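You operate a simulated robot arm through the tools that you are given. There is no shell and no other tool. Be economical: measure what you need, move in short steps, check, and stop when the job is done.

You are at the controls of a simulated robot arm. One attempt, no reset.

Task
Take the work ticket and leave it on the white panel on the top of the low stand.

It is judged by the outcome, as a careful person would: the job done as asked, and still so three seconds after it is handed in. It fails if anything else is knocked over, pushed out of place, dropped, spilled or broken.

Robot
A 6-joint arm with a two-finger parallel gripper, fixed in place. Base frame: the origin is at the foot of the arm, x ahead of it, y to its left, z up; the work surface is at about z = 0. Units: mm, rad, N and s.
With the tool pointing down near the work surface it reaches from about 160 to 420 mm from the base axis. Its first joint turns from -1.152 to 1.152 rad. Payload 1.57 kg.
Tool frame: the origin (TCP) lies between the finger pads and is the grasp point; the fingertips stand 30 mm ahead of it; z points along the fingers, y is the line along which they close. The gripper opens to 80 mm. The fingers are 17 mm wide and 12 mm thick; the gripper's body (40 by 82 mm) begins 80 mm behind the TCP.
Orientation is told as [roll, pitch, yaw] about the base's x, y, z axes, in that order, counted from this pose: with the fingers straight down and closing along the base's y, the tool's x points along the base's -x, its y along +y and its z along -z.

Tools
- The arm moves only by the tool move_arm. Its argument "series" is a list that holds one entry, the list of rows, each a list of 7 numbers: the shift along the tool's x, y, z in m, then the turn, a rotation vector about the tool's x, y, z in rad, then the opening, from 0 (shut) to 1 (fully open). In form: [[[dx, dy, dz, rx, ry, rz, gripper], ...]]. A call has 1 to 20 rows; each row shifts and turns the commanded pose from where the row before left it, along the tool's axes as they then stand. Rows are played at 5 a second. More than 50 mm and 0.15 rad between two rows, or a gripper value outside its range, and nothing of the call is played. A pose out of reach is approached as far as the arm can. The call stops where the force on the tool passes 40 N (or 10 N more than at its start, if that is more) or the arm is blocked; 0.2 s more then pass. The fingers move at their own pace (about 153 mm/s each) and stop on an object; they squeeze with about 39 N. The grip force told is the motor's: it shows also when the fingers shut on nothing. Time passes only in rows, and 0.2 s behind the last, so rows that do not move let the fingers close. It gives the time, the measured TCP pose, the force on the tool (base axes), the opening and the grip force at its end, in the units of the frame above (readings bear some noise).
- Cameras (640 x 400 px; columns grow to the right, rows downward): "scene" is fixed at [46.2, -332.9, 413.3]; the picture's right is [0.82, -0.57, 0.00], its down [-0.38, -0.56, -0.74] and it looks along [0.42, 0.61, -0.68] (base axes); focal length 233 px, centre (320, 200). "wrist" rides on the gripper at [-32, 0, -78] in the tool frame; the picture's right is [0.00, -1.00, 0.00], its down [0.97, 0.00, -0.24] and it looks along [0.24, 0.00, 0.97] (tool axes); focal length 218 px, centre (320, 200). There is no depth. A picture from a camera that has moved, and an enlarged one, comes with that camera's place and axes in the base frame and with its lens.
- capture(camera): a new picture of that camera. The clock stands still meanwhile.
- zoom(camera, box): a new picture of the part [left, top, right, bottom] of that camera's present view, enlarged. The clock stands still meanwhile.
- job_done(): hands the job in; it is judged then, once.

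Go step by step. Nothing tells you positions but the pictures and the camera data: compare them with the known pose of the tool, close in by small moves and look again before you grip or let go. The budget is 90 turns and 38 pictures, counting those below and the enlarged ones. Unless the task says otherwise, let go and move clear before handing in, and close with one line.

The tools are called after "Call:" as a command line: name --argument value ..., lists and objects as JSON in quotes. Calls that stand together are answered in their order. move_arm: Moves the arm, as the interface text tells. Its arguments: {"type":"object","properties":{"series":{"type":"array","items":{"type":"array","items":{"type":"array","items":{"type":"number"}}}}},"required":["series"]} The other tools are called the same way: capture (camera) takes a picture; zoom (camera, box) takes an enlarged picture of a part of a camera's view; job_done () hands the job in.

At the start:

```text
t: 0.0
eef_pos: [251.9, -52.6, 233.8]
orientation: [-0.002, -0.002, -0.002]
ft_force: [0.2, 0.0, 1.1]
gripper_width: 80.2
grasp_force: 0.0
```

scene: 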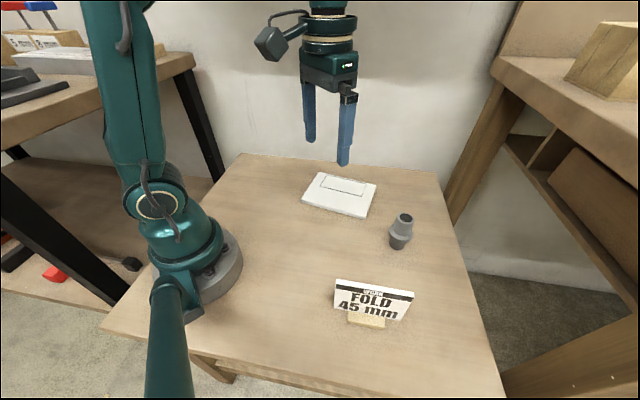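
wrist: 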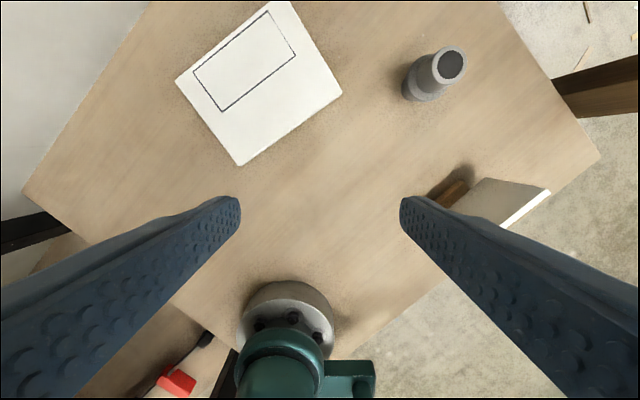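

The ticket ("FOLD 45 mm") seems to stand in a small wooden holder, and the low stand is the white slab with an outlined area. I'll zoom in on both.

Call:
zoom --camera "scene" --box '[310, 260, 438, 340]'

Call:
zoom --camera "scene" --box '[276, 150, 436, 250]'

Call:
zoom --camera "wrist" --box '[400, 130, 560, 230]'

```text
5.00 times, centred on (374, 300) of scene
camera zoom: at [46.2, -332.9, 413.3], right [0.82, -0.57, 0.0], down [-0.38, -0.56, -0.74], along [0.42, 0.61, -0.68], focal length 1163 px, centre (50, -300)
```

zoom: 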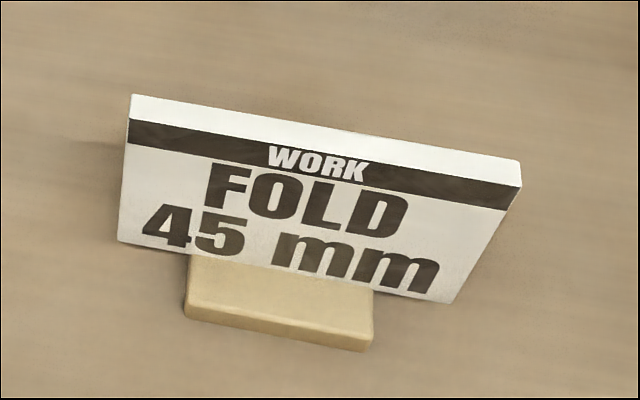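

```text
4.00 times, centred on (356, 200) of scene
camera zoom: at [46.2, -332.9, 413.3], right [0.82, -0.57, 0.0], down [-0.38, -0.56, -0.74], along [0.42, 0.61, -0.68], focal length 930 px, centre (176, 200)
```

zoom: 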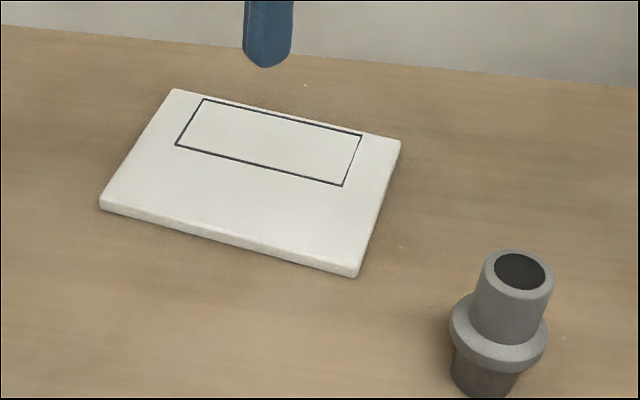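

```text
4.00 times, centred on (480, 180) of wrist
camera zoom: at [285.1, -50.4, 311.9], right [0.0, -1.0, 0.0], down [-0.97, 0.0, 0.24], along [-0.24, 0.0, -0.97], focal length 873 px, centre (-320, 280)
```

zoom: 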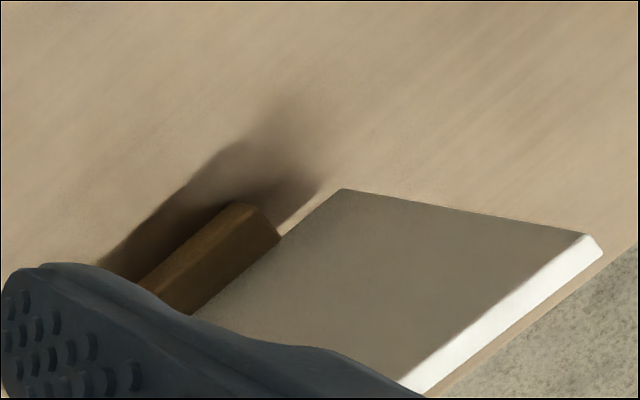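

The ticket is an upright card about 108 mm wide and 8 mm thick. Its top is near z≈95, its centre near (202,-244), and its normal is about 45° between x and y. It stands in a wooden foot. I'll move above it, turn the gripper to match and look from there.

Call:
move_arm --series '[[[0.01, -0.038, 0.004, 0, 0, 0, 1], [0.01, -0.038, 0.004, 0, 0, 0, 1], [0.01, -0.038, 0.004, 0, 0, 0, 1], [0.01, -0.038, 0.004, 0, 0, 0, 1], [0.01, -0.038, 0.004, 0, 0, 0, 1], [0, 0, 0, 0, 0, 0.131, 1], [0, 0, 0, 0, 0, 0.131, 1], [0, 0, 0, 0, 0, 0.131, 1], [0, 0, 0, 0, 0, 0.131, 1], [0, 0, 0, 0, 0, 0.131, 1], [0, 0, 0, 0, 0, 0.131, 1], [0, 0, 0, 0, 0, 0, 1]]]'

Call:
capture --camera "wrist"

Call:
capture --camera "scene"

```text
t: 2.6
eef_pos: [201.9, -241.2, 215.7]
orientation: [-0.001, 0.0, -0.788]
ft_force: [-0.9, 0.2, 0.5]
gripper_width: 80.1
grasp_force: 0.0
```

```text
32 pictures are left
camera wrist: at [225.3, -263.0, 292.4], right [-0.71, -0.7, 0.0], down [-0.68, 0.69, 0.24], along [-0.17, 0.17, -0.97], focal length 218 px, centre (320, 200)
```

wrist: 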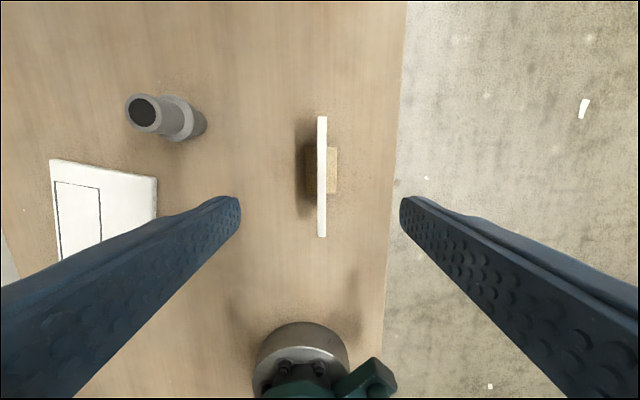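

```text
31 pictures are left
```

scene: 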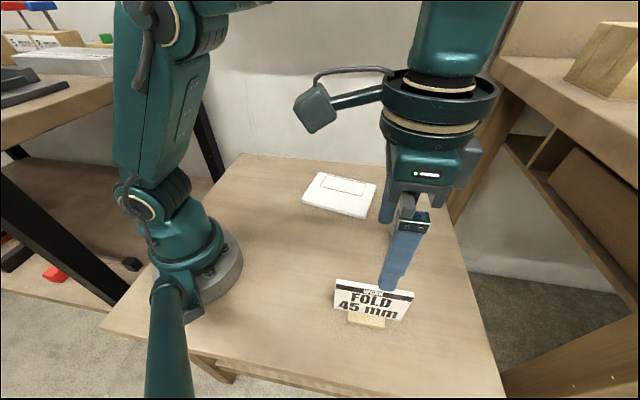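

The gripper is aligned with the card, centred to about 2 mm. The foot shows on both sides of it. I'll descend straight to about z=66.

Call:
move_arm --series '[[[0, -0.002, 0.03, 0, 0, 0, 1], [0, 0, 0.03, 0, 0, 0, 1], [0, 0, 0.03, 0, 0, 0, 1], [0, 0, 0.03, 0, 0, 0, 1], [0, 0, 0.03, 0, 0, 0, 1], [0, 0, 0, 0, 0, 0, 1]]]'

Call:
capture --camera "wrist"

Call:
zoom --camera "scene" --box '[310, 240, 470, 340]'

```text
t: 4.0
eef_pos: [201.3, -240.8, 63.4]
orientation: [0.001, -0.001, -0.787]
ft_force: [-0.4, -0.2, 0.7]
gripper_width: 80.0
grasp_force: 0.1
```

```text
30 pictures are left
camera wrist: at [225.6, -263.5, 141.2], right [-0.71, -0.71, 0.0], down [-0.69, 0.69, 0.24], along [-0.17, 0.17, -0.97], focal length 218 px, centre (320, 200)
```

wrist: 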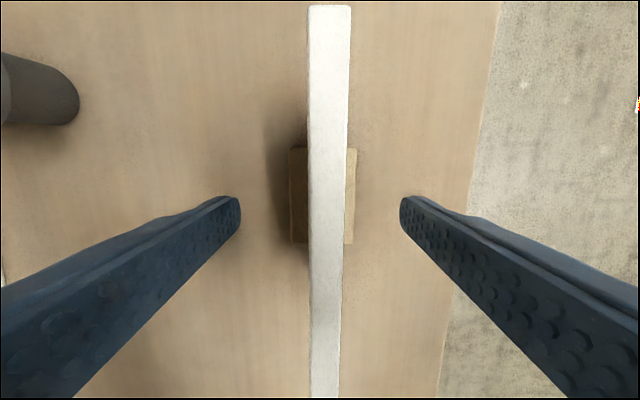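

```text
4.00 times, centred on (390, 290) of scene
camera zoom: at [46.2, -332.9, 413.3], right [0.82, -0.57, 0.0], down [-0.38, -0.56, -0.74], along [0.42, 0.61, -0.68], focal length 930 px, centre (40, -160)
```

zoom: 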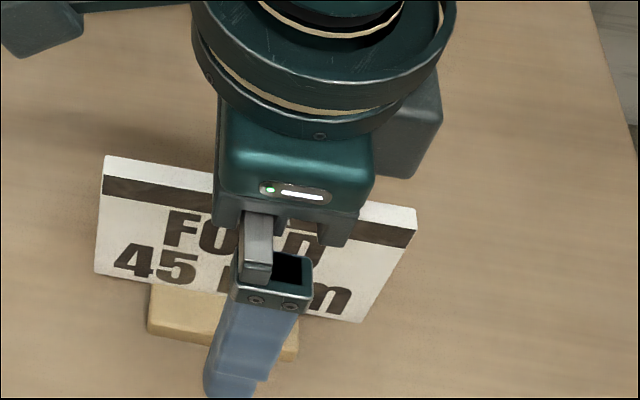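

The fingers straddle the card, which sits about 2 mm to one side. I'll correct that and close.

Call:
move_arm --series '[[[0, -0.002, 0, 0, 0, 0, 1], [0, 0, 0, 0, 0, 0, 0.5], [0, 0, 0, 0, 0, 0, 0.25], [0, 0, 0, 0, 0, 0, 0.1], [0, 0, 0, 0, 0, 0, 0], [0, 0, 0, 0, 0, 0, 0], [0, 0, 0, 0, 0, 0, 0]]]'

Call:
capture --camera "wrist"

```text
t: 5.6
eef_pos: [200.9, -244.0, 64.4]
orientation: [-0.001, -0.002, -0.787]
ft_force: [0.3, -0.1, 0.7]
gripper_width: 7.6
grasp_force: 27.4
```

```text
28 pictures are left
camera wrist: at [224.2, -265.6, 141.7], right [-0.71, -0.71, 0.0], down [-0.69, 0.69, 0.24], along [-0.17, 0.17, -0.97], focal length 218 px, centre (320, 200)
```

wrist: 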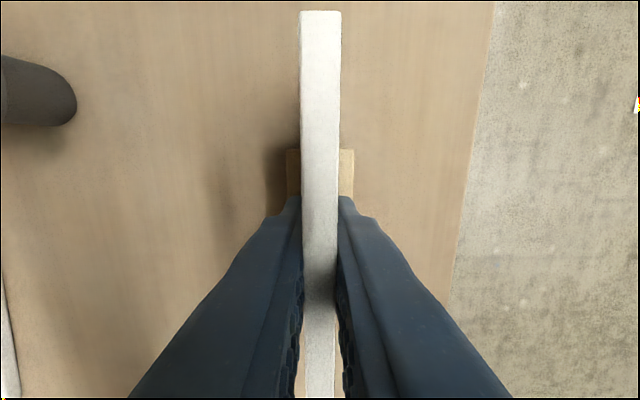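

The card is gripped, 7.6 mm thick, with no side force. I'll lift slowly and see whether the foot comes with it.

Call:
move_arm --series '[[[0, 0, -0.005, 0, 0, 0, 0], [0, 0, -0.008, 0, 0, 0, 0], [0, 0, -0.01, 0, 0, 0, 0], [0, 0, -0.012, 0, 0, 0, 0], [0, 0, 0, 0, 0, 0, 0]]]'

Call:
zoom --camera "scene" --box '[310, 240, 470, 340]'

Call:
capture --camera "wrist"

```text
t: 6.8
eef_pos: [199.0, -245.8, 99.0]
orientation: [0.0, -0.001, -0.787]
ft_force: [-1.4, 0.2, -1.2]
gripper_width: 7.4
grasp_force: 26.4
```

```text
4.00 times, centred on (390, 290) of scene
camera zoom: at [46.2, -332.9, 413.3], right [0.82, -0.57, 0.0], down [-0.38, -0.56, -0.74], along [0.42, 0.61, -0.68], focal length 930 px, centre (40, -160)
```

zoom: 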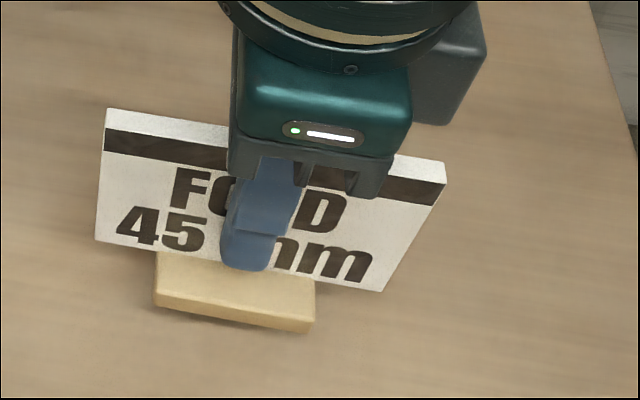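

```text
26 pictures are left
camera wrist: at [223.0, -265.9, 177.5], right [-0.71, -0.71, 0.0], down [-0.69, 0.69, 0.24], along [-0.17, 0.17, -0.97], focal length 218 px, centre (320, 200)
```

wrist: 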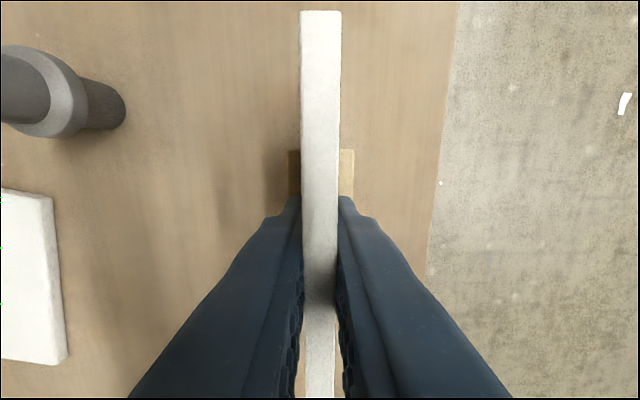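

The foot rises with the card, so the ticket is one free-standing unit, and the outline fits its footprint. I'll carry it high over to the outline, which is centred near (381,40) with its long axis at -56.5°, and turn to match.

Call:
move_arm --series '[[[0, 0, -0.02, 0, 0, 0, 0], [0, 0, -0.03, 0, 0, 0, 0], [0, 0, -0.03, 0, 0, 0, 0], [0.0041, 0.0184, 0, 0, 0, 0, 0], [0.0082, 0.0368, 0, 0, 0, 0, 0], [0.0082, 0.0368, 0, 0, 0, 0, 0], [0.0082, 0.0368, 0, 0, 0, 0, 0], [0.0082, 0.0368, 0, 0, 0, 0, 0], [0.0082, 0.0368, 0, 0, 0, 0, 0], [0.0082, 0.0368, 0, 0, 0, 0, 0], [0.0082, 0.0368, 0, 0, 0, 0, 0], [0.0082, 0.0368, 0, 0, 0, 0, 0], [0.0041, 0.0184, 0, 0, 0, 0, 0], [0, 0, 0, 0, 0, 0.1, 0], [0, 0, 0, 0, 0, 0.099, 0], [0, 0, 0, 0, 0, 0, 0]]]'

Call:
capture --camera "wrist"

Call:
capture --camera "scene"

```text
t: 10.2
eef_pos: [378.4, 40.2, 177.5]
orientation: [0.0, -0.001, -0.988]
ft_force: [0.0, 0.5, -0.2]
gripper_width: 7.6
grasp_force: 26.8
out of reach, approached as far as the arm can: row 15
```

```text
25 pictures are left
camera wrist: at [397.1, 15.4, 255.1], right [-0.83, -0.55, 0.0], down [-0.53, 0.81, 0.24], along [-0.13, 0.2, -0.97], focal length 218 px, centre (320, 200)
```

wrist: 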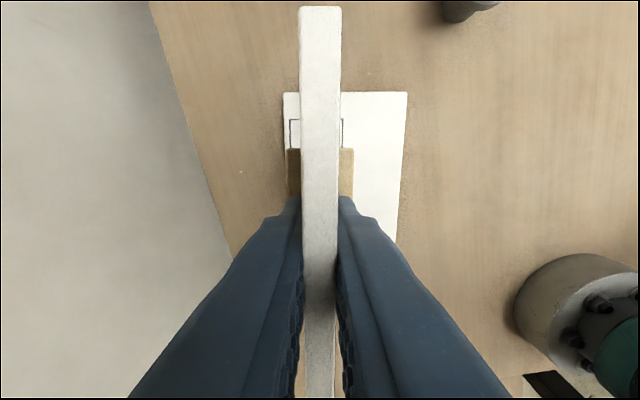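

```text
24 pictures are left
```

scene: 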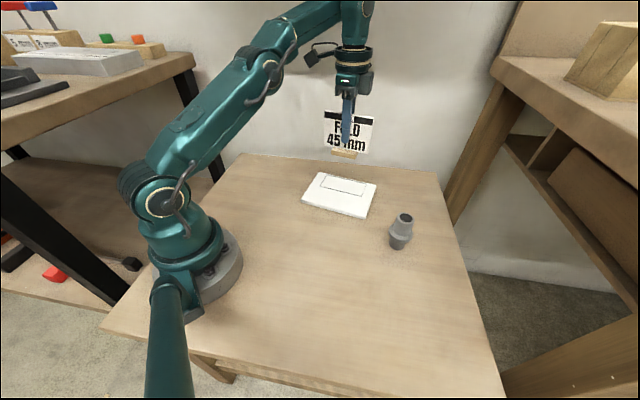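

The orientation matches the outline. The ticket needs about 4 mm along tool +y and 2 mm along -x, though the commanded pose may already include some of that because the arm was at its reach limit. I'll descend partway and re-measure.

Call:
move_arm --series '[[[0, 0, 0.02, 0, 0, 0, 0], [0, 0, 0.025, 0, 0, 0, 0], [0, 0, 0.02, 0, 0, 0, 0], [0, 0, 0, 0, 0, 0, 0]]]'

Call:
capture --camera "wrist"

Call:
zoom --camera "scene" --box '[276, 130, 436, 230]'

```text
t: 11.2
eef_pos: [379.3, 41.1, 113.1]
orientation: [0.001, -0.002, -0.985]
ft_force: [-0.3, -0.2, 0.3]
gripper_width: 7.7
grasp_force: 26.5
```

```text
23 pictures are left
camera wrist: at [397.7, 15.8, 190.6], right [-0.83, -0.55, 0.0], down [-0.54, 0.81, 0.24], along [-0.13, 0.2, -0.97], focal length 218 px, centre (320, 200)
```

wrist: 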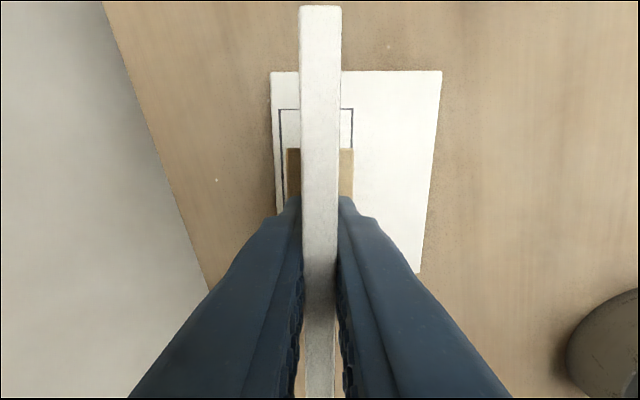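

```text
4.00 times, centred on (356, 180) of scene
camera zoom: at [46.2, -332.9, 413.3], right [0.82, -0.57, 0.0], down [-0.38, -0.56, -0.74], along [0.42, 0.61, -0.68], focal length 930 px, centre (176, 280)
```

zoom: 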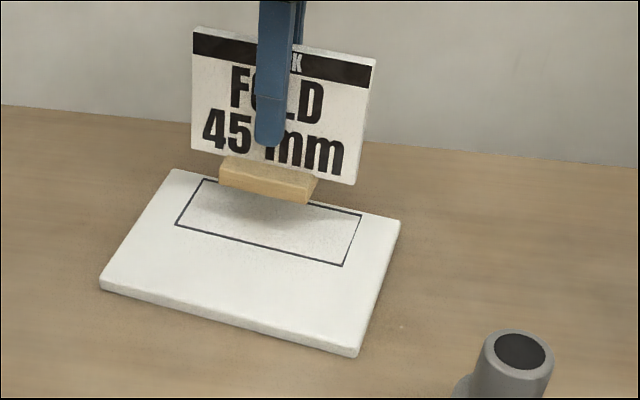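

It's aligned in yaw, with about 3 mm tool +y and 2 mm -x still to correct. I'll apply that and descend to just above the panel.

Call:
move_arm --series '[[[-0.002, 0.003, 0, 0, 0, 0, 0], [0, 0, 0.014, 0, 0, 0, 0], [0, 0, 0.012, 0, 0, 0, 0], [0, 0, 0, 0, 0, 0, 0]]]'

Call:
capture --camera "wrist"

Call:
zoom --camera "scene" --box '[292, 140, 420, 220]'

```text
t: 12.2
eef_pos: [383.1, 41.1, 87.0]
orientation: [0.0, 0.0, -0.985]
ft_force: [-0.1, 0.3, -0.7]
gripper_width: 7.5
grasp_force: 27.0
```

```text
21 pictures are left
camera wrist: at [401.5, 15.5, 164.1], right [-0.83, -0.55, 0.0], down [-0.54, 0.81, 0.24], along [-0.13, 0.2, -0.97], focal length 218 px, centre (320, 200)
```

wrist: 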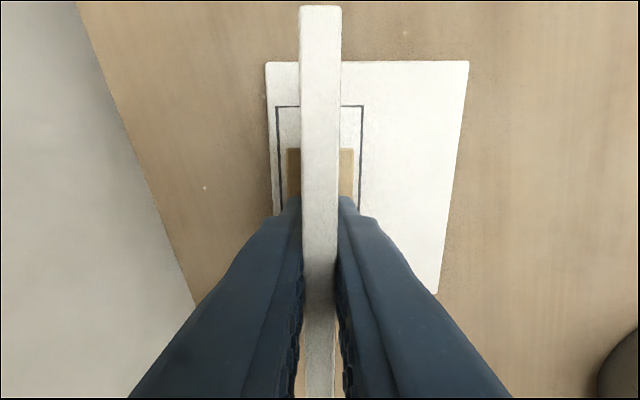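

```text
5.00 times, centred on (356, 180) of scene
camera zoom: at [46.2, -332.9, 413.3], right [0.82, -0.57, 0.0], down [-0.38, -0.56, -0.74], along [0.42, 0.61, -0.68], focal length 1163 px, centre (140, 300)
```

zoom: 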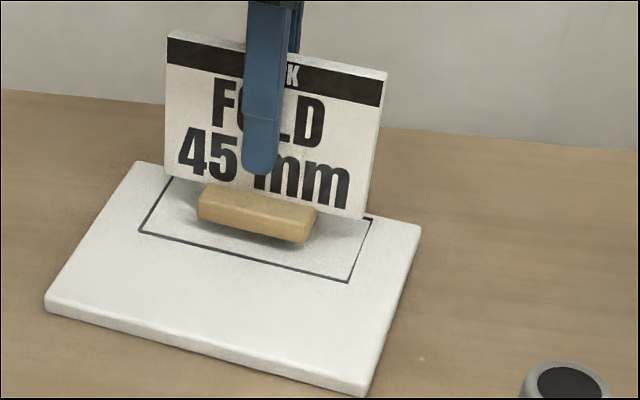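

It's centred in the outline, with roughly 10 mm left to descend. I'll go down in small steps and watch the force.

Call:
move_arm --series '[[[0, 0, 0.005, 0, 0, 0, 0], [0, 0, 0.003, 0, 0, 0, 0], [0, 0, 0, 0, 0, 0, 0]]]'

Call:
move_arm --series '[[[0, 0, 0.001, 0, 0, 0, 0], [0, 0, 0, 0, 0, 0, 0]]]'

Call:
zoom --camera "scene" --box '[292, 140, 420, 220]'

```text
t: 13.0
eef_pos: [382.3, 41.0, 77.0]
orientation: [0.0, -0.003, -0.987]
ft_force: [-1.2, 0.5, -0.1]
gripper_width: 7.4
grasp_force: 26.7
```

```text
t: 13.6
eef_pos: [382.3, 40.2, 77.6]
orientation: [-0.001, -0.002, -0.987]
ft_force: [-0.3, 0.1, -0.7]
gripper_width: 7.3
grasp_force: 26.8
```

```text
5.00 times, centred on (356, 180) of scene
camera zoom: at [46.2, -332.9, 413.3], right [0.82, -0.57, 0.0], down [-0.38, -0.56, -0.74], along [0.42, 0.61, -0.68], focal length 1163 px, centre (140, 300)
```

zoom: 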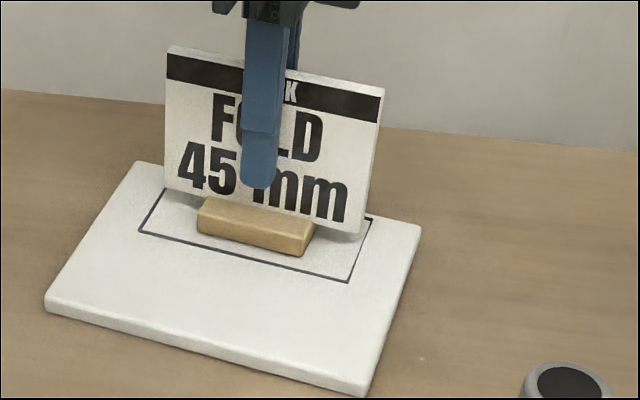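

There's no contact yet, and the gap looks like 2–3 mm. I'll keep going in 1 mm steps.

Call:
move_arm --series '[[[0, 0, 0.001, 0, 0, 0, 0], [0, 0, 0, 0, 0, 0, 0]]]'

Call:
move_arm --series '[[[0, 0, 0.001, 0, 0, 0, 0], [0, 0, 0, 0, 0, 0, 0]]]'

Call:
move_arm --series '[[[0, 0, 0.001, 0, 0, 0, 0], [0, 0, 0, 0, 0, 0, 0]]]'

```text
t: 14.2
eef_pos: [383.7, 41.1, 75.2]
orientation: [0.0, -0.001, -0.986]
ft_force: [0.0, 0.4, -0.7]
gripper_width: 7.3
grasp_force: 26.5
```

```text
t: 14.8
eef_pos: [383.6, 40.1, 76.4]
orientation: [0.001, -0.003, -0.986]
ft_force: [-1.2, 0.6, 2.0]
gripper_width: 7.7
grasp_force: 26.9
```

```text
t: 15.4
eef_pos: [383.2, 40.8, 76.0]
orientation: [0.001, -0.003, -0.988]
ft_force: [-0.1, -0.9, 9.0]
gripper_width: 7.4
grasp_force: 26.6
```

The force has risen to 9 N upward, so the foot is resting on the panel. I'll check the picture before letting go.

Call:
zoom --camera "scene" --box '[292, 140, 420, 220]'

```text
5.00 times, centred on (356, 180) of scene
camera zoom: at [46.2, -332.9, 413.3], right [0.82, -0.57, 0.0], down [-0.38, -0.56, -0.74], along [0.42, 0.61, -0.68], focal length 1163 px, centre (140, 300)
```

zoom: 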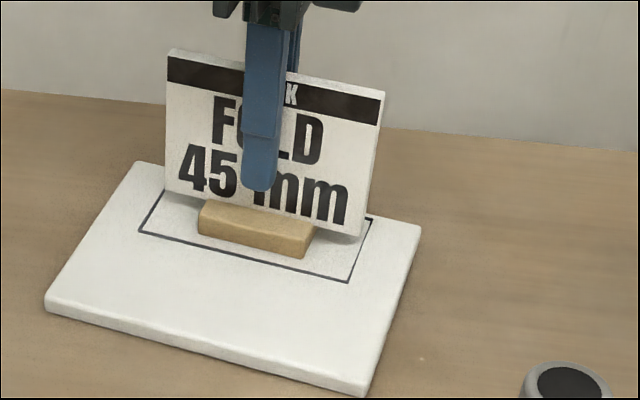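

The foot sits inside the outline on the panel. I'll open gradually, then rise straight up.

Call:
move_arm --series '[[[0, 0, -0.0005, 0, 0, 0, 0], [0, 0, 0, 0, 0, 0, 0.12], [0, 0, 0, 0, 0, 0, 0.2], [0, 0, 0, 0, 0, 0, 0.4], [0, 0, 0, 0, 0, 0, 0.7], [0, 0, 0, 0, 0, 0, 0.7]]]'

Call:
capture --camera "wrist"

```text
t: 16.8
eef_pos: [383.8, 40.3, 76.4]
orientation: [-0.001, -0.003, -0.987]
ft_force: [0.0, -0.8, 0.3]
gripper_width: 56.0
grasp_force: 0.1
```

```text
17 pictures are left
camera wrist: at [401.5, 15.7, 152.8], right [-0.83, -0.55, 0.0], down [-0.54, 0.81, 0.24], along [-0.13, 0.2, -0.97], focal length 218 px, centre (320, 200)
```

wrist: 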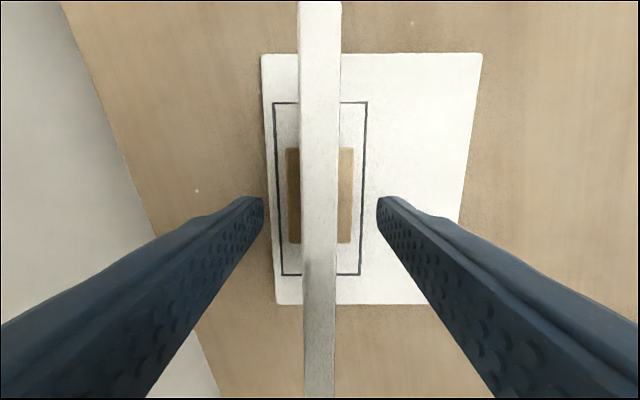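

The ticket stands free and is centred in the outline. I'll rise clear at this opening, staying vertical and within reach.

Call:
move_arm --series '[[[0, 0, -0.02, 0, 0, 0, 0.7], [0, 0, -0.03, 0, 0, 0, 0.7], [0, 0, -0.03, 0, 0, 0, 0.7], [0, 0, -0.015, 0, 0, 0, 0.7], [0, 0, 0, 0, 0, 0, 0.7]]]'

Call:
capture --camera "scene"

Call:
zoom --camera "scene" --box '[292, 140, 420, 220]'

```text
t: 18.0
eef_pos: [381.9, 41.5, 170.3]
orientation: [0.0, -0.003, -0.987]
ft_force: [-0.3, 0.4, 0.3]
gripper_width: 55.8
grasp_force: 0.1
```

```text
16 pictures are left
```

scene: 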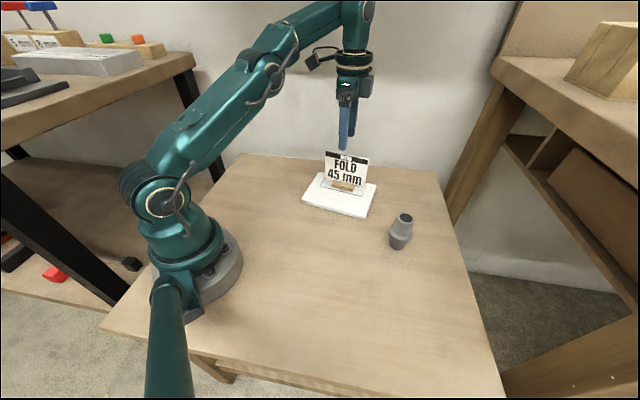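

```text
5.00 times, centred on (356, 180) of scene
camera zoom: at [46.2, -332.9, 413.3], right [0.82, -0.57, 0.0], down [-0.38, -0.56, -0.74], along [0.42, 0.61, -0.68], focal length 1163 px, centre (140, 300)
```

zoom: 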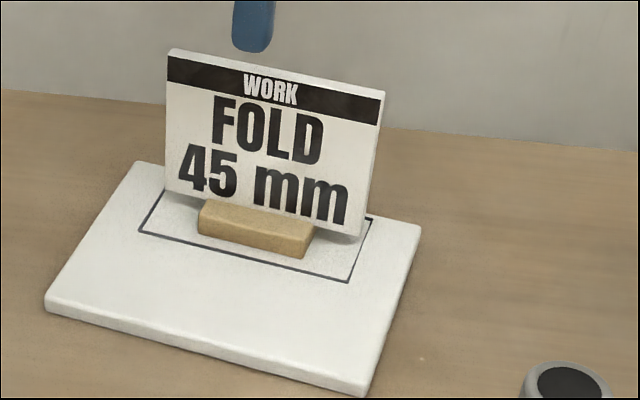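

The ticket stands upright inside the outline on the white panel. The gripper is clear and nothing else has moved, so I'm handing it in.

Call:
job_done

```text
The job is handed in.
```

The work ticket is standing upright in its wooden foot on the white panel of the low stand, and nothing else was disturbed.
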